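You operate a simulated robot arm through the tools that you are given. There is no shell and no other tool. Be economical: measure what you need, move in short steps, check, and stop when the job is done.

Carry out the task below with a simulated robot arm. There is one attempt and no reset: what you move stays moved.

TASK
On the middle of the wooden table, set the purple pot inside the orange one.
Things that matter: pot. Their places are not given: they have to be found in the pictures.

It is judged by the outcome, as a careful person would: the job done as asked, and still so three seconds after it is handed in. It fails if anything else is knocked over, pushed out of place, dropped, spilled or broken.

THE ROBOT
A 7-joint arm with a two-finger parallel gripper, fixed in place. Base frame: the origin is at the foot of the arm, x ahead of it, y to its left, z up; the work surface is at about z = 0. Lengths are in m, angles in rad, forces in N, time in s.
With the tool pointing down near the work surface it reaches from about 0.22 to 0.58 m from the base axis. Its first joint turns from -1.152 to 1.152 rad. Payload 2.5 kg.
Tool frame: the origin (TCP) lies between the finger pads and is the grasp point; the fingertips stand 0.023 m ahead of it; z points along the fingers, y is the line along which they close. The gripper opens to 0.094 m. The fingers are 0.038 m wide and 0.01 m thick; the gripper's body (0.054 by 0.096 m) begins 0.039 m behind the TCP.
Orientation is that of the tool frame in the base frame, as a unit quaternion [x, y, z, w]. With the fingers straight down and closing along the base's y, the tool's x points along the base's -x, its y along +y and its z along -z.

THE INTERFACE
- The arm moves only by the tool send_rows. Its argument "commands" is one flat list of numbers, 7 for each row, row after row: the shift along the tool's x, y, z in m, then the turn, a rotation vector about the tool's x, y, z in rad, then the finger opening in m, from 0 to 0.094. In form: [dx, dy, dz, wx, wy, wz, claw, dx, dy, dz, wx, wy, wz, claw, ...]. A call has 1 to 10 rows; each row shifts and turns the commanded pose from where the row before left it, along the tool's axes as they then stand. A row lasts 0.2 s, in which the tool goes at most 0.05 m and 0.15 rad; a call with a longer step from one row to the next is refused whole, and so is a gripper value outside its range. A pose out of reach is approached as far as the arm can. The call stops where the force on the tool passes 40 N (or 10 N more than at its start, if that is more) or the arm is blocked; 0.2 s more then pass. The fingers move at their own pace (about 0.108 m/s each) and stop on an object; they squeeze with about 39 N. The grip force told is the motor's: it shows also when the fingers shut on nothing. Time passes only in rows, and 0.2 s behind the last, so rows that do not move let the fingers close. It gives the time, the measured TCP pose, the force on the tool (base axes), the opening and the grip force at its end, in the units of the frame above (readings bear some noise), and new pictures: "show" is both (left out), scene, wrist or none.
- Cameras (640 x 400 px; columns grow to the right, rows downward): "scene" is fixed at [0.1115, -0.3989, 0.5543]; the picture's right is [0.89, -0.46, 0.00], its down [-0.22, -0.42, -0.88] and it looks along [0.40, 0.78, -0.47] (base axes); focal length 310 px, centre (320, 200). "wrist" rides on the gripper at [-0.039, 0, -0.044] in the tool frame; the picture's right is [0.00, -1.00, 0.00], its down [0.97, 0.00, -0.24] and it looks along [0.24, 0.00, 0.97] (tool axes); focal length 218 px, centre (320, 200).
- measure_at(camera, pixels): for up to 12 pixels [column, row] of the newest picture of that camera ("zoom" is the newest enlarged one), the place [x, y, z] in the base frame of the surface seen there, good to about 0.003 m. No time passes.
- enlarge(camera, box): a new picture of the part [left, top, right, bottom] of that camera's present view, enlarged. No time passes.
- close_job(): hands the job in; it is judged then, once.

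Work in short steps. Measure before you move; look again where a grasp or a placing could have gone wrong, and mend it. You have 60 turns and 100 pictures in all, the two below and enlarged ones among them. Open the gripper and draw the arm clear of the work before you hand the job in, unless the task says otherwise; then end with one line.

The tools are called after "Call:" as name(argument=value, ...) on one line, values as JSON. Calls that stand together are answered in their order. send_rows: Moves the arm, as the interface text tells. Its arguments: {"type":"object","properties":{"commands":{"type":"array"},"show":{"type":"string","enum":["both","scene","wrist","none"]}},"required":["commands"]} The other tools are called the same way: measure_at (camera, pixels) gives the place of the surface under pixels of a picture; enlarge (camera, box) takes an enlarged picture of a part of a camera's view; close_job () hands the job in.

At the start:

```text
t: 0.0
tcp_pos: [0.4478, 0.0332, 0.395]
ee_rot: [-0.001, 1.0, 0.0, -0.001]
contact_force: [0.5, 0.0, -1.1]
finger_gap: 0.0939
grasp_force: 0.1
```

scene: 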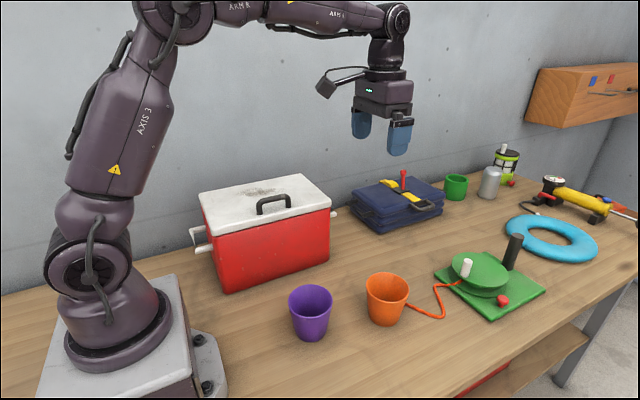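
wrist: 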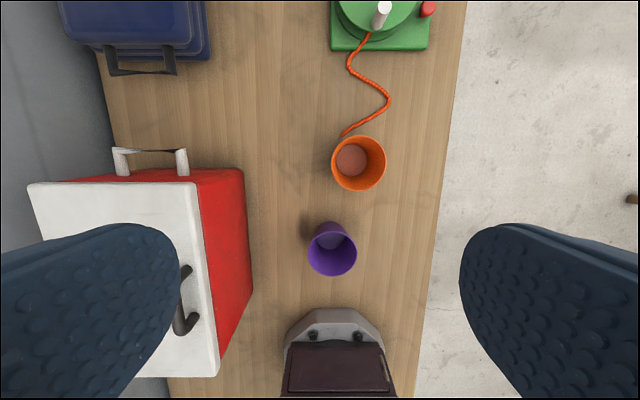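

The purple pot is near scene (310,312) and the orange one near (387,298). I'll enlarge that area and measure the rims.

Call:
enlarge(camera="scene", box=[260, 240, 560, 370])

Call:
measure_at(camera="wrist", pixels=[[333, 162], [385, 162], [359, 138], [359, 189], [350, 160], [310, 253], [355, 253], [333, 273], [333, 228], [333, 242], [300, 200], [344, 132]])

Call:
measure_at(camera="scene", pixels=[[289, 298], [332, 298], [311, 287], [309, 312], [310, 338], [366, 285], [408, 285], [387, 274], [387, 299], [384, 323], [412, 310], [440, 310]])

```text
2.13 times, centred on (410, 305) of scene
```

zoom: 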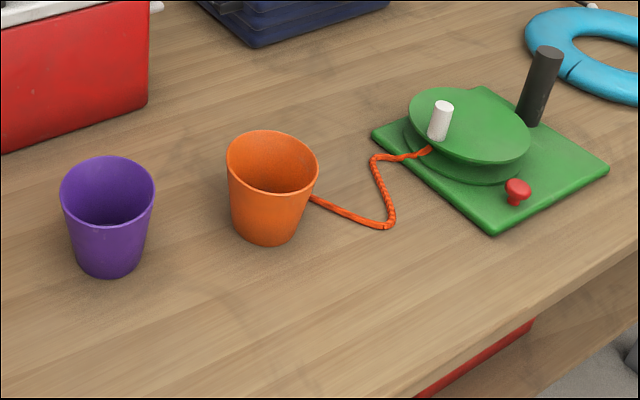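

```text
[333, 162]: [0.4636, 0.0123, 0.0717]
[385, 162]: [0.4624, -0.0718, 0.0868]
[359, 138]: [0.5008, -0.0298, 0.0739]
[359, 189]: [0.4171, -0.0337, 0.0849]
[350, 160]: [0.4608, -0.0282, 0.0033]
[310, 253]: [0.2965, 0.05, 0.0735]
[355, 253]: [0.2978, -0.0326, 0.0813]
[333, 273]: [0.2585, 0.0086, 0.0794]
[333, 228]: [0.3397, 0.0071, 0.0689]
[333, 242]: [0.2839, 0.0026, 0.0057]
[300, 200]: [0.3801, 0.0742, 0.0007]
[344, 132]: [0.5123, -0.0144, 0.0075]
```

```text
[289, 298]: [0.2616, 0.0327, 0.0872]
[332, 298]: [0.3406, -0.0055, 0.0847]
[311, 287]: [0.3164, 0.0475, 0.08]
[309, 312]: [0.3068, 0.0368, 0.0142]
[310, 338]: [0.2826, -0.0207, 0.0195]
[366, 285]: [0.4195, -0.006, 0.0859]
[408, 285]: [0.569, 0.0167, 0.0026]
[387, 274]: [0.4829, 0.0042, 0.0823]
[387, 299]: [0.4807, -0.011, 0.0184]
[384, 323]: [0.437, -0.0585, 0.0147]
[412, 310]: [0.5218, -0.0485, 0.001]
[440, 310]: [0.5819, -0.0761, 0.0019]
```

Purple rim centre is about (0.299, 0.009) and orange about (0.460, -0.031), both about 0.087 tall. The red box is close, so I'll check its clearance before going down.

Call:
measure_at(camera="wrist", pixels=[[243, 175], [250, 270], [215, 370], [195, 190], [187, 160], [190, 320], [160, 250]])

Call:
send_rows(commands=[0.03, -0.005, 0.03, 0, 0, 0, 0.094, 0.03, -0.005, 0.03, 0, 0, 0, 0.094, 0.03, -0.005, 0.03, 0, 0, 0, 0.094, 0.03, -0.005, 0.03, 0, 0, 0, 0.094, 0.029, -0.004, 0.03, 0, 0, 0, 0.094])

```text
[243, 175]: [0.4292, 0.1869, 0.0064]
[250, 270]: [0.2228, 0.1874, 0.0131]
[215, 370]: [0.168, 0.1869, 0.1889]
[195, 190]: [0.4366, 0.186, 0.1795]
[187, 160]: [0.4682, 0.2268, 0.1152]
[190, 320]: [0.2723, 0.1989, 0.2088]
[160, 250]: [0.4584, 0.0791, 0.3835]
```

```text
t: 1.2
tcp_pos: [0.3021, 0.012, 0.2502]
ee_rot: [0.001, 1.0, 0.0, 0.0]
contact_force: [1.0, -0.3, 0.0]
finger_gap: 0.094
grasp_force: 0.1
```

scene: 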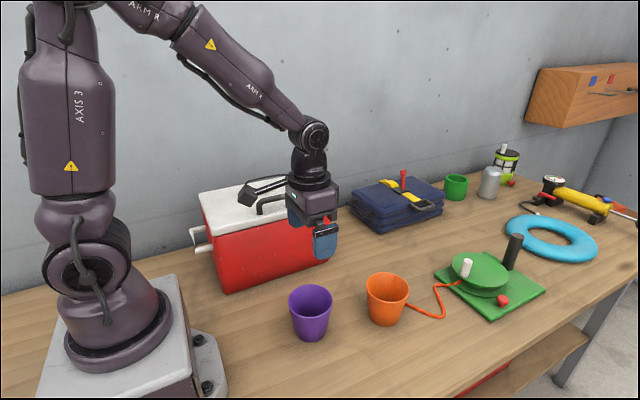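
wrist: 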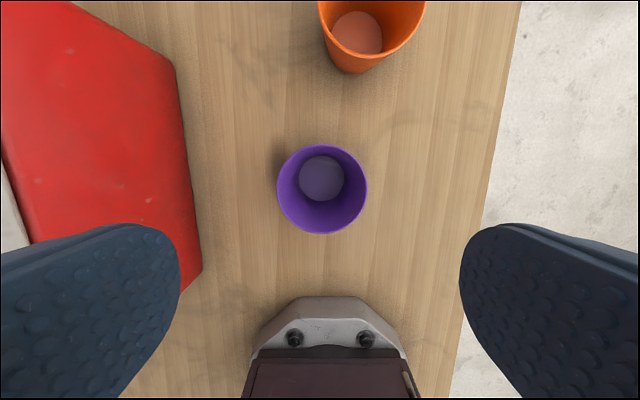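

Box side is at y≈0.187, so there's room. I'll zoom on the purple rim to get an accurate diameter.

Call:
enlarge(camera="wrist", box=[242, 130, 402, 240])

```text
3.64 times, centred on (322, 185) of wrist
```

zoom: 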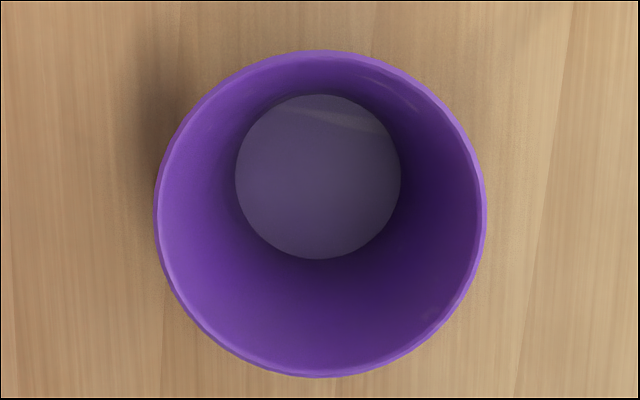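

Call:
measure_at(camera="zoom", pixels=[[156, 213], [159, 213], [485, 213], [482, 213], [319, 52], [319, 375], [205, 98], [440, 98], [205, 330], [436, 330], [238, 176], [399, 176]])

```text
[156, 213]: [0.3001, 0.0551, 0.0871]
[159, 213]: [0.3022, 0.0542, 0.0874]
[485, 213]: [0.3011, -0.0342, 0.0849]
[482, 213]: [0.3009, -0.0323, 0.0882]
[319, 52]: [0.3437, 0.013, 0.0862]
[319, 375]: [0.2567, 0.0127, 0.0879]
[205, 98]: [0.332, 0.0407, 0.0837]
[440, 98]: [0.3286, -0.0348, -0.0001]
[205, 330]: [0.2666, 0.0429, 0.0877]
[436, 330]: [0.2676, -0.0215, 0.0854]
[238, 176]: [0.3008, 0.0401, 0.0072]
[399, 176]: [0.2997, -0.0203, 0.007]
```

Rim is about 0.088 across and centred at (0.300, 0.0103), with its top at z≈0.087. The open fingers (0.094) just fit over it; I'll centre, lower to just above the rim and check.

Call:
send_rows(commands=[0.002, -0.0017, 0.04, 0, 0, 0, 0.094, 0, 0, 0.04, 0, 0, 0, 0.094, 0, 0, 0.04, 0, 0, 0, 0.094, 0, 0, 0, 0, 0, 0, 0.094])

```text
t: 2.2
tcp_pos: [0.2956, 0.0105, 0.1279]
ee_rot: [0.0, 1.0, 0.001, 0.0]
contact_force: [0.7, -0.1, -0.4]
finger_gap: 0.094
grasp_force: 0.2
```

scene: 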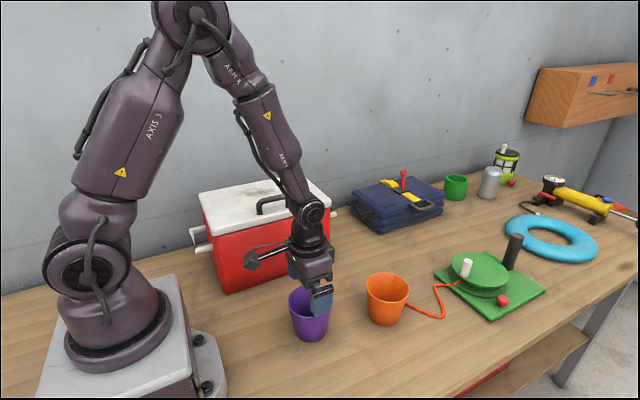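
wrist: 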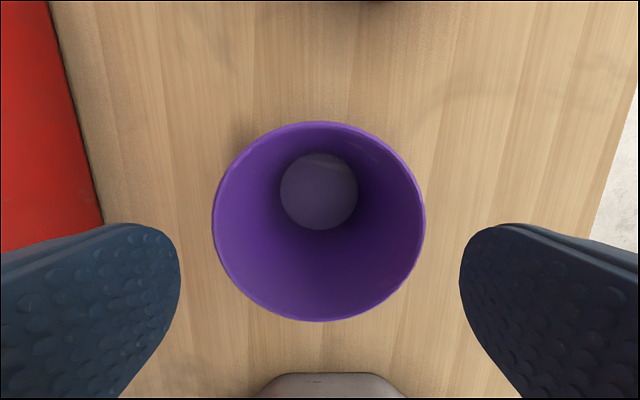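

The rim spans cols 213–426, so it is laterally centred. I'll check x with measurements of the rim.

Call:
measure_at(camera="wrist", pixels=[[214, 220], [424, 220], [319, 123], [319, 320], [215, 200], [215, 240], [423, 200], [423, 240]])

Call:
send_rows(commands=[0, 0, 0, 0, 0, 0, 0.094], show="none")

```text
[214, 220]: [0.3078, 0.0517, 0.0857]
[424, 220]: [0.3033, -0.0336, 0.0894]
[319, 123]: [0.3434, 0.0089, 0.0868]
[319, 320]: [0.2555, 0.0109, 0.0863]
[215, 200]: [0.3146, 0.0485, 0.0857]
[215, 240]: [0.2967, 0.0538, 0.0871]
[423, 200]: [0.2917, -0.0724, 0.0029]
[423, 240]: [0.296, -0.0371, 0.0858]
```

```text
t: 2.6
tcp_pos: [0.296, 0.0103, 0.1272]
ee_rot: [0.0, 1.0, -0.001, 0.0]
contact_force: [0.0, -0.3, -0.9]
finger_gap: 0.0941
grasp_force: 0.0
```

Rim centre is (0.2997, ~0.0098) and the TCP is at (0.296, 0.0104). I'll correct x, then lower so the tips go 15 mm below the rim.

Call:
send_rows(commands=[-0.0037, -0.0004, 0, 0, 0, 0, 0.094, 0, 0, 0.008, 0, 0, 0, 0.094, 0, 0, 0.008, 0, 0, 0, 0.094, 0, 0, 0.008, 0, 0, 0, 0.094, 0, 0, 0.008, 0, 0, 0, 0.094])

```text
t: 3.8
tcp_pos: [0.2997, 0.0049, 0.0945]
ee_rot: [0.0, 1.0, 0.0, 0.0]
contact_force: [0.5, -0.3, 0.6]
finger_gap: 0.0938
grasp_force: 0.1
```

scene: 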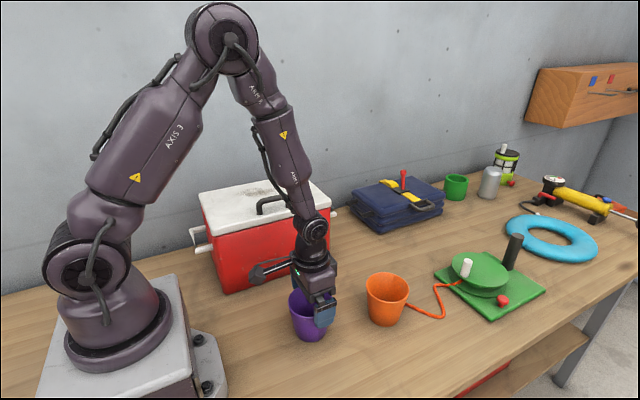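
wrist: 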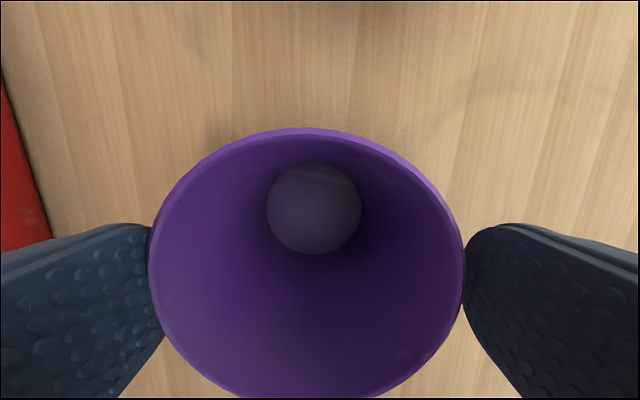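

The TCP drifted to y=0.0049, and the rim (cols 150–463) is now off to the left. I'll look at the left contact.

Call:
enlarge(camera="wrist", box=[80, 190, 260, 390])

Call:
send_rows(commands=[0, 0, 0, 0, 0, 0, 0.094], show="none")

```text
2.00 times, centred on (170, 290) of wrist
```

zoom: 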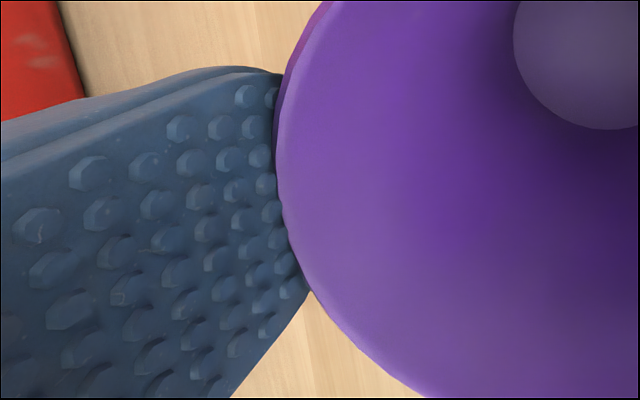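

```text
t: 4.2
tcp_pos: [0.3005, 0.0058, 0.0945]
ee_rot: [0.0, 1.0, 0.0, 0.0]
contact_force: [-0.7, -0.4, -0.1]
finger_gap: 0.094
grasp_force: 0.1
```

The finger is outside the rim with no force. I'll close to centre and grip it.

Call:
send_rows(commands=[0, 0.002, 0, 0, 0, 0, 0.092, 0, 0, 0, 0, 0, 0, 0.086, 0, 0, 0, 0, 0, 0, 0.07, 0, 0, 0, 0, 0, 0, 0.07])

```text
t: 5.2
tcp_pos: [0.3011, 0.0082, 0.0943]
ee_rot: [0.001, 1.0, -0.001, 0.0]
contact_force: [0.6, -0.9, 1.4]
finger_gap: 0.086
grasp_force: 39.5
```

scene: 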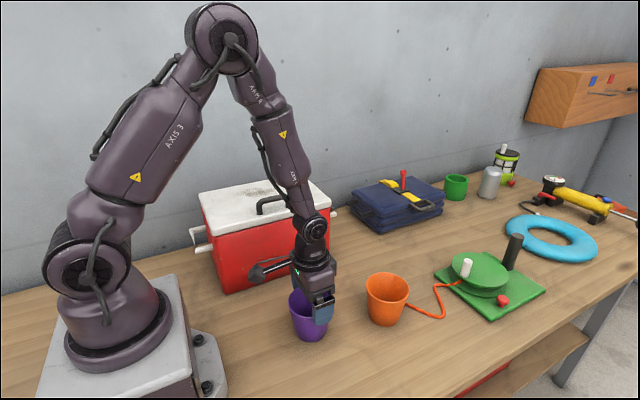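
wrist: 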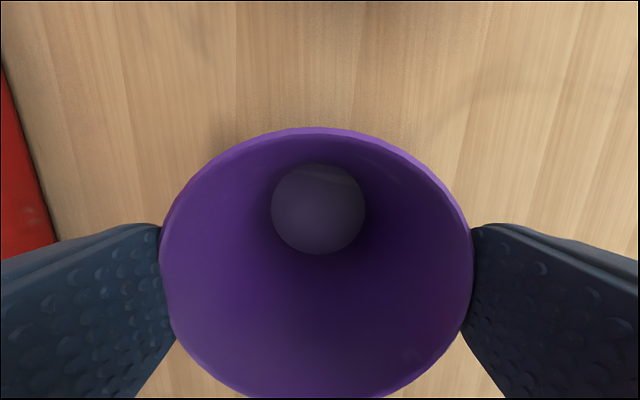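

Gripped at 0.086 with 39 N and centred. Lifting it 0.13.

Call:
send_rows(commands=[0, 0, -0.01, 0, 0, 0, 0.07, 0, 0, -0.02, 0, 0, 0, 0.07, 0, 0, -0.03, 0, 0, 0, 0.07, 0, 0, -0.03, 0, 0, 0, 0.07, 0, 0, -0.03, 0, 0, 0, 0.07, 0, 0, -0.01, 0, 0, 0, 0.07, 0, 0, 0, 0, 0, 0, 0.07])

```text
t: 6.8
tcp_pos: [0.3004, 0.0079, 0.2232]
ee_rot: [0.001, 1.0, 0.001, 0.0]
contact_force: [-0.1, -0.1, -0.6]
finger_gap: 0.0864
grasp_force: 39.1
```

scene: 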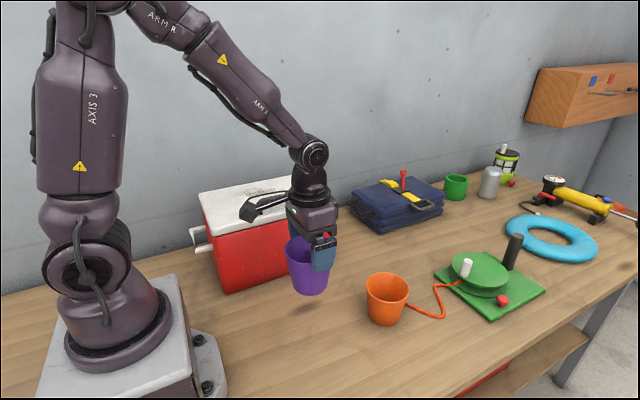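
wrist: 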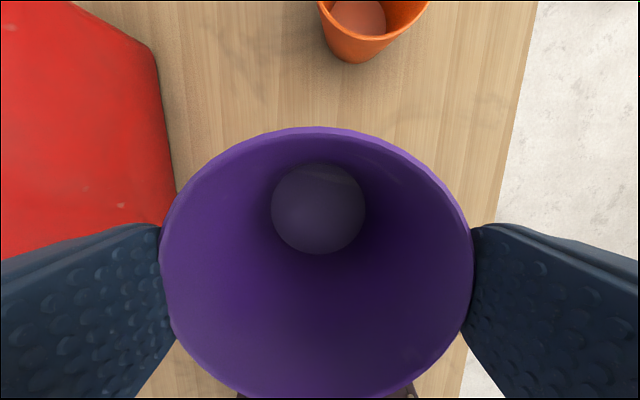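

The pot is held level. Next I need the orange rim centre precisely, from an enlarged scene view.

Call:
enlarge(camera="scene", box=[347, 260, 427, 335])

```text
5.33 times, centred on (387, 298) of scene
```

zoom: 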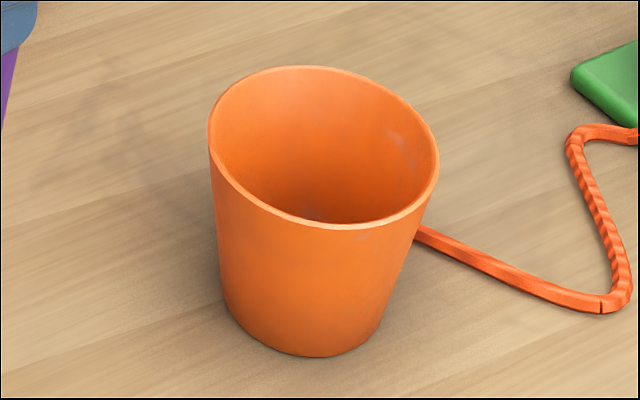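

Call:
measure_at(camera="zoom", pixels=[[210, 130], [212, 150], [230, 88], [260, 73], [300, 68], [350, 77], [400, 106], [428, 140], [437, 165], [425, 200], [350, 228], [270, 208]])

```text
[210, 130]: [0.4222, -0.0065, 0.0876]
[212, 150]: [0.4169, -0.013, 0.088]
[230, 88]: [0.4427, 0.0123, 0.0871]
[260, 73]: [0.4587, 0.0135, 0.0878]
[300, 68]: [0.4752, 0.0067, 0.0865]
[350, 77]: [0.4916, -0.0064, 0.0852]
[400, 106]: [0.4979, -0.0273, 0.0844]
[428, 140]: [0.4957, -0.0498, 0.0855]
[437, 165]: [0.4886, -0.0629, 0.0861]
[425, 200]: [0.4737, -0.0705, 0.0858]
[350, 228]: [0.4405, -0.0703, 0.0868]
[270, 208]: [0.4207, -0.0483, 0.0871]
```

Orange centre fits to about (0.458, -0.030), radius 0.043. I'll carry the purple pot over it at the present height, 4 cm clear.

Call:
send_rows(commands=[-0.0265, -0.0063, 0, 0, 0, 0, 0.07, -0.0265, -0.0063, 0, 0, 0, 0, 0.07, -0.0265, -0.0063, 0, 0, 0, 0, 0.07, -0.0265, -0.0063, 0, 0, 0, 0, 0.07, -0.0265, -0.0063, 0, 0, 0, 0, 0.07, -0.0261, -0.0064, 0, 0, 0, 0, 0.07, 0, 0, 0, 0, 0, 0, 0.07])

```text
t: 8.4
tcp_pos: [0.4615, -0.0293, 0.2254]
ee_rot: [0.0, 1.0, 0.0, -0.001]
contact_force: [0.4, 0.6, 0.0]
finger_gap: 0.0859
grasp_force: 38.9
```

scene: 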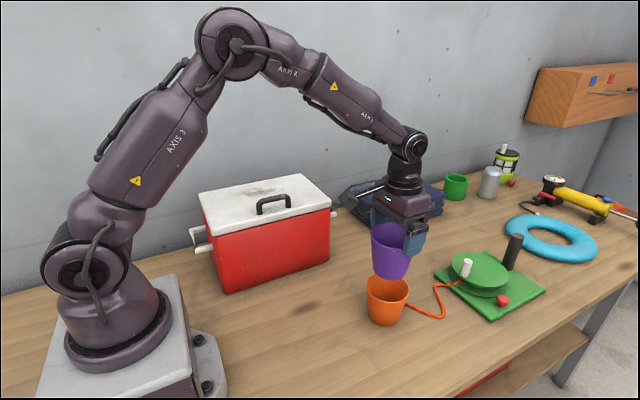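
wrist: 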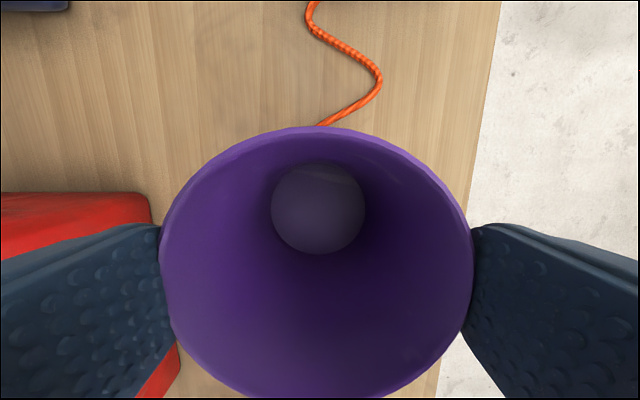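

It is over the orange pot with x reading about 2 mm high. I'll correct that, lower to about 1 cm over the orange rim, and check alignment.

Call:
send_rows(commands=[0.002, 0, 0.01, 0, 0, 0, 0.07, 0, 0, 0.012, 0, 0, 0, 0.07, 0, 0, 0.01, 0, 0, 0, 0.07, 0, 0, 0, 0, 0, 0, 0.07], show="none")

Call:
enlarge(camera="scene", box=[327, 220, 447, 335])

```text
t: 9.4
tcp_pos: [0.4581, -0.0288, 0.1938]
ee_rot: [0.0, 1.0, 0.0, 0.0]
contact_force: [0.1, 0.7, -0.4]
finger_gap: 0.0862
grasp_force: 39.1
```

```text
3.48 times, centred on (387, 278) of scene
```

zoom: 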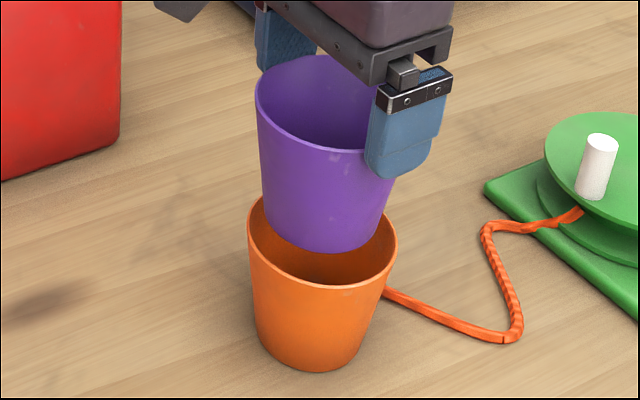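

Call:
measure_at(camera="zoom", pixels=[[256, 90], [258, 80], [275, 65], [310, 56], [330, 148], [295, 135], [249, 220], [258, 260], [330, 286], [395, 248], [326, 248], [268, 222]])

```text
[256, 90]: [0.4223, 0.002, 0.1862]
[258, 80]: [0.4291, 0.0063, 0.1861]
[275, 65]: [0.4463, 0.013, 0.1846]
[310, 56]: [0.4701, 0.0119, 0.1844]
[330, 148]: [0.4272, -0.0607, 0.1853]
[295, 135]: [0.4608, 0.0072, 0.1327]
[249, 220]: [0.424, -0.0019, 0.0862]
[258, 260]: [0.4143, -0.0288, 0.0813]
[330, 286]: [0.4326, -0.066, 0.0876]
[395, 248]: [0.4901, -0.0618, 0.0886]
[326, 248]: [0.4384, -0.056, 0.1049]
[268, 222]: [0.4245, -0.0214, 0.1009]
```

The pots are aligned within 2 mm (purple about (0.4565, -0.0285), orange (0.457, -0.0305)). I'll shift y slightly and lower 6 cm.

Call:
send_rows(commands=[0, -0.0015, 0.01, 0, 0, 0, 0.07, 0, 0, 0.01, 0, 0, 0, 0.07, 0, 0, 0.01, 0, 0, 0, 0.07, 0, 0, 0.01, 0, 0, 0, 0.07, 0, 0, 0.01, 0, 0, 0, 0.07, 0, 0, 0.01, 0, 0, 0, 0.07, 0, 0, 0, 0, 0, 0, 0.07], show="none")

Call:
enlarge(camera="scene", box=[327, 220, 447, 335])

```text
t: 11.0
tcp_pos: [0.4575, -0.032, 0.1333]
ee_rot: [0.0, 1.0, 0.0, 0.002]
contact_force: [-2.6, 0.3, 16.5]
finger_gap: 0.0861
grasp_force: 38.6
```

```text
3.48 times, centred on (387, 278) of scene
```

zoom: 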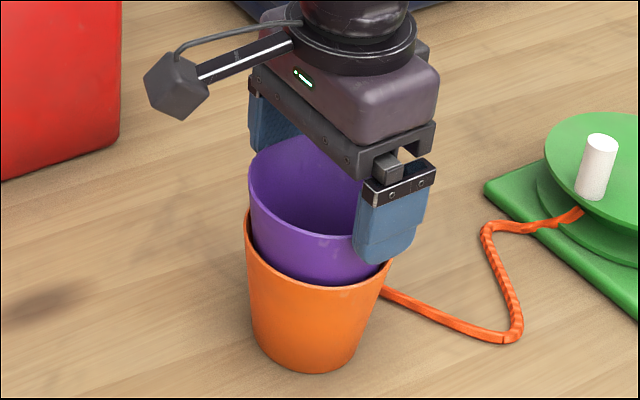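

The tool feels 16 N with purple about 5 cm in, so it's touching a wall or seated. I'll measure both rims to tell which.

Call:
measure_at(camera="zoom", pixels=[[249, 175], [254, 158], [272, 143], [300, 137], [265, 213], [310, 236], [246, 245], [245, 225], [265, 270], [300, 285], [350, 286], [388, 265]])

```text
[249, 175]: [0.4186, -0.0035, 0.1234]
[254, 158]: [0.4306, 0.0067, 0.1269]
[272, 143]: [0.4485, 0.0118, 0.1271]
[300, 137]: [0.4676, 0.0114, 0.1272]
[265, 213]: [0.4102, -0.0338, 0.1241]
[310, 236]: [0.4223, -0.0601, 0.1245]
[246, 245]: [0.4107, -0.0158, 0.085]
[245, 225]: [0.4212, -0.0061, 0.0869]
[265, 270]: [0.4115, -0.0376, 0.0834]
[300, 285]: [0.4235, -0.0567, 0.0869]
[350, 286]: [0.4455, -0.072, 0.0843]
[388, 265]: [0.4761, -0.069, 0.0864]
```

The rims are concentric within 1–2 mm and the tips (z≈0.110) are well above the orange rim (0.087). I'll ease up 2 mm, release so the pot settles, and look.

Call:
send_rows(commands=[0.001, 0, -0.002, 0, 0, 0, 0.07, 0, 0, 0, 0, 0, 0, 0.088, 0, 0, 0, 0, 0, 0, 0.094, 0, 0, 0, 0, 0, 0, 0.094], show="wrist")

Call:
enlarge(camera="scene", box=[327, 220, 447, 335])

```text
t: 12.0
tcp_pos: [0.4569, -0.0305, 0.1343]
ee_rot: [0.0, 1.0, -0.001, 0.0]
contact_force: [-0.6, 0.9, 0.6]
finger_gap: 0.0942
grasp_force: 0.1
```

wrist: 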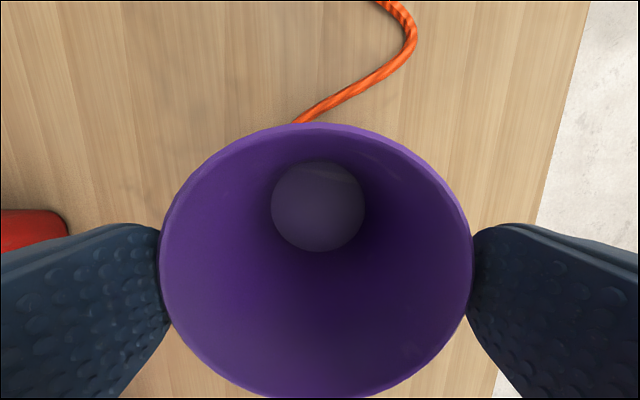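

```text
3.48 times, centred on (387, 278) of scene
```

zoom: 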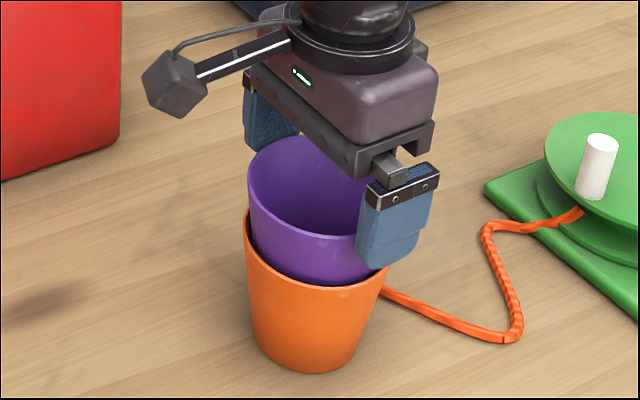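

The pot stayed put, protruding about 38 mm, so it may be seated or wedged. I'll raise straight up and inspect.

Call:
send_rows(commands=[0, 0, -0.01, 0, 0, 0, 0.094, 0, 0, -0.02, 0, 0, 0, 0.094, 0, 0, -0.03, 0, 0, 0, 0.094, 0, 0, -0.03, 0, 0, 0, 0.094, 0, 0, 0, 0, 0, 0, 0.094], show="wrist")

Call:
enlarge(camera="scene", box=[327, 220, 447, 335])

```text
t: 13.2
tcp_pos: [0.454, -0.0315, 0.2266]
ee_rot: [0.001, 1.0, 0.001, -0.001]
contact_force: [0.3, 0.0, 0.5]
finger_gap: 0.0942
grasp_force: 0.1
```

wrist: 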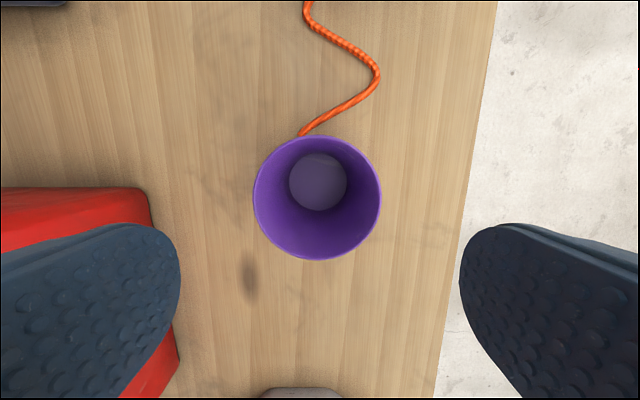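

```text
3.48 times, centred on (387, 278) of scene
```

zoom: 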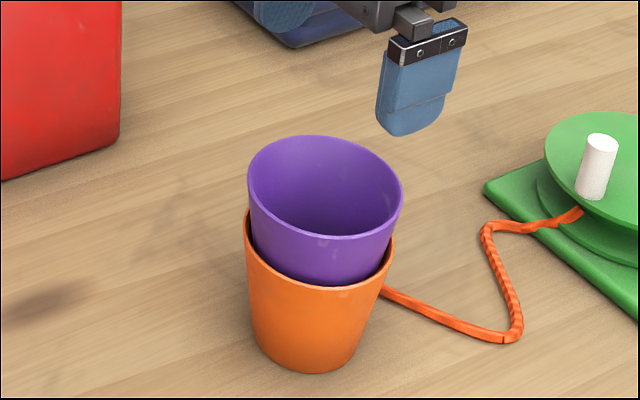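

Call:
measure_at(camera="zoom", pixels=[[249, 180], [265, 148], [310, 136], [360, 148], [392, 175], [402, 195], [390, 222], [330, 237], [280, 222], [246, 225], [330, 288], [392, 245]])

Call:
measure_at(camera="wrist", pixels=[[255, 197], [379, 197], [317, 137], [317, 258], [317, 180]])

```text
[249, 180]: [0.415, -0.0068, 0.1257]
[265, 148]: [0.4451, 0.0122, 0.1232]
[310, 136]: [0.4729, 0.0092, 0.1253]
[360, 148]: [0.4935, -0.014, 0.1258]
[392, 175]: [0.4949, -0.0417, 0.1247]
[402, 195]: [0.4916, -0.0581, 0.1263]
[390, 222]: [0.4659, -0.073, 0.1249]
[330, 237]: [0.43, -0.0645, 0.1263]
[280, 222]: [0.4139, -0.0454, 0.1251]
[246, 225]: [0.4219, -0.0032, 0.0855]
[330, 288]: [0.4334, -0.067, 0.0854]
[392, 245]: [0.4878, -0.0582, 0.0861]
```

```text
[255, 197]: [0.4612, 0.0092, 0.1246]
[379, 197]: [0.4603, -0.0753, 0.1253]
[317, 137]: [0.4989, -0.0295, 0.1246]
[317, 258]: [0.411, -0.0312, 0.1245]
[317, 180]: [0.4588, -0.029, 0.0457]
```

The purple rim is level (z≈0.125 all round), concentric with the orange one, and it held against a 16 N push, so it is seated. I'll draw the arm well clear and take a final look.

Call:
send_rows(commands=[0, 0, -0.04, 0, 0, 0, 0.094, 0, 0, -0.04, 0, 0, 0, 0.094, 0, 0, -0.04, 0, 0, 0, 0.094, 0, 0, 0, 0, 0, 0, 0.094], show="scene")

```text
t: 14.2
tcp_pos: [0.4549, -0.0312, 0.3491]
ee_rot: [0.0, 1.0, 0.0, -0.001]
contact_force: [0.6, 0.1, -0.2]
finger_gap: 0.0939
grasp_force: 0.0
```

scene: 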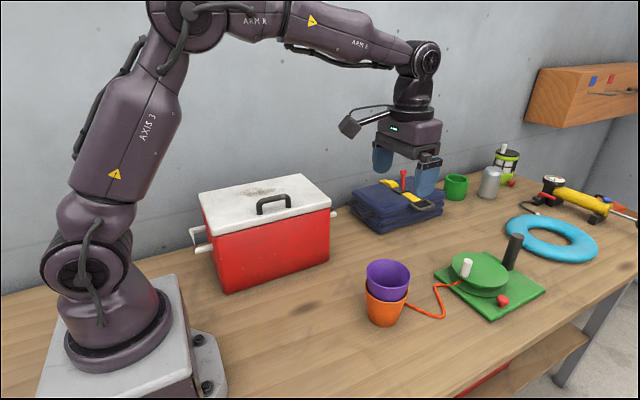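

The pots are nested and stable, nothing else has moved, and the gripper is open and clear, so I'm handing in.

Call:
close_job()

```text
The job is handed in.
```

The purple pot is sitting level inside the orange one, on the table where the orange pot stood; its rim stands about 4 cm above the orange rim, and nothing else was disturbed.
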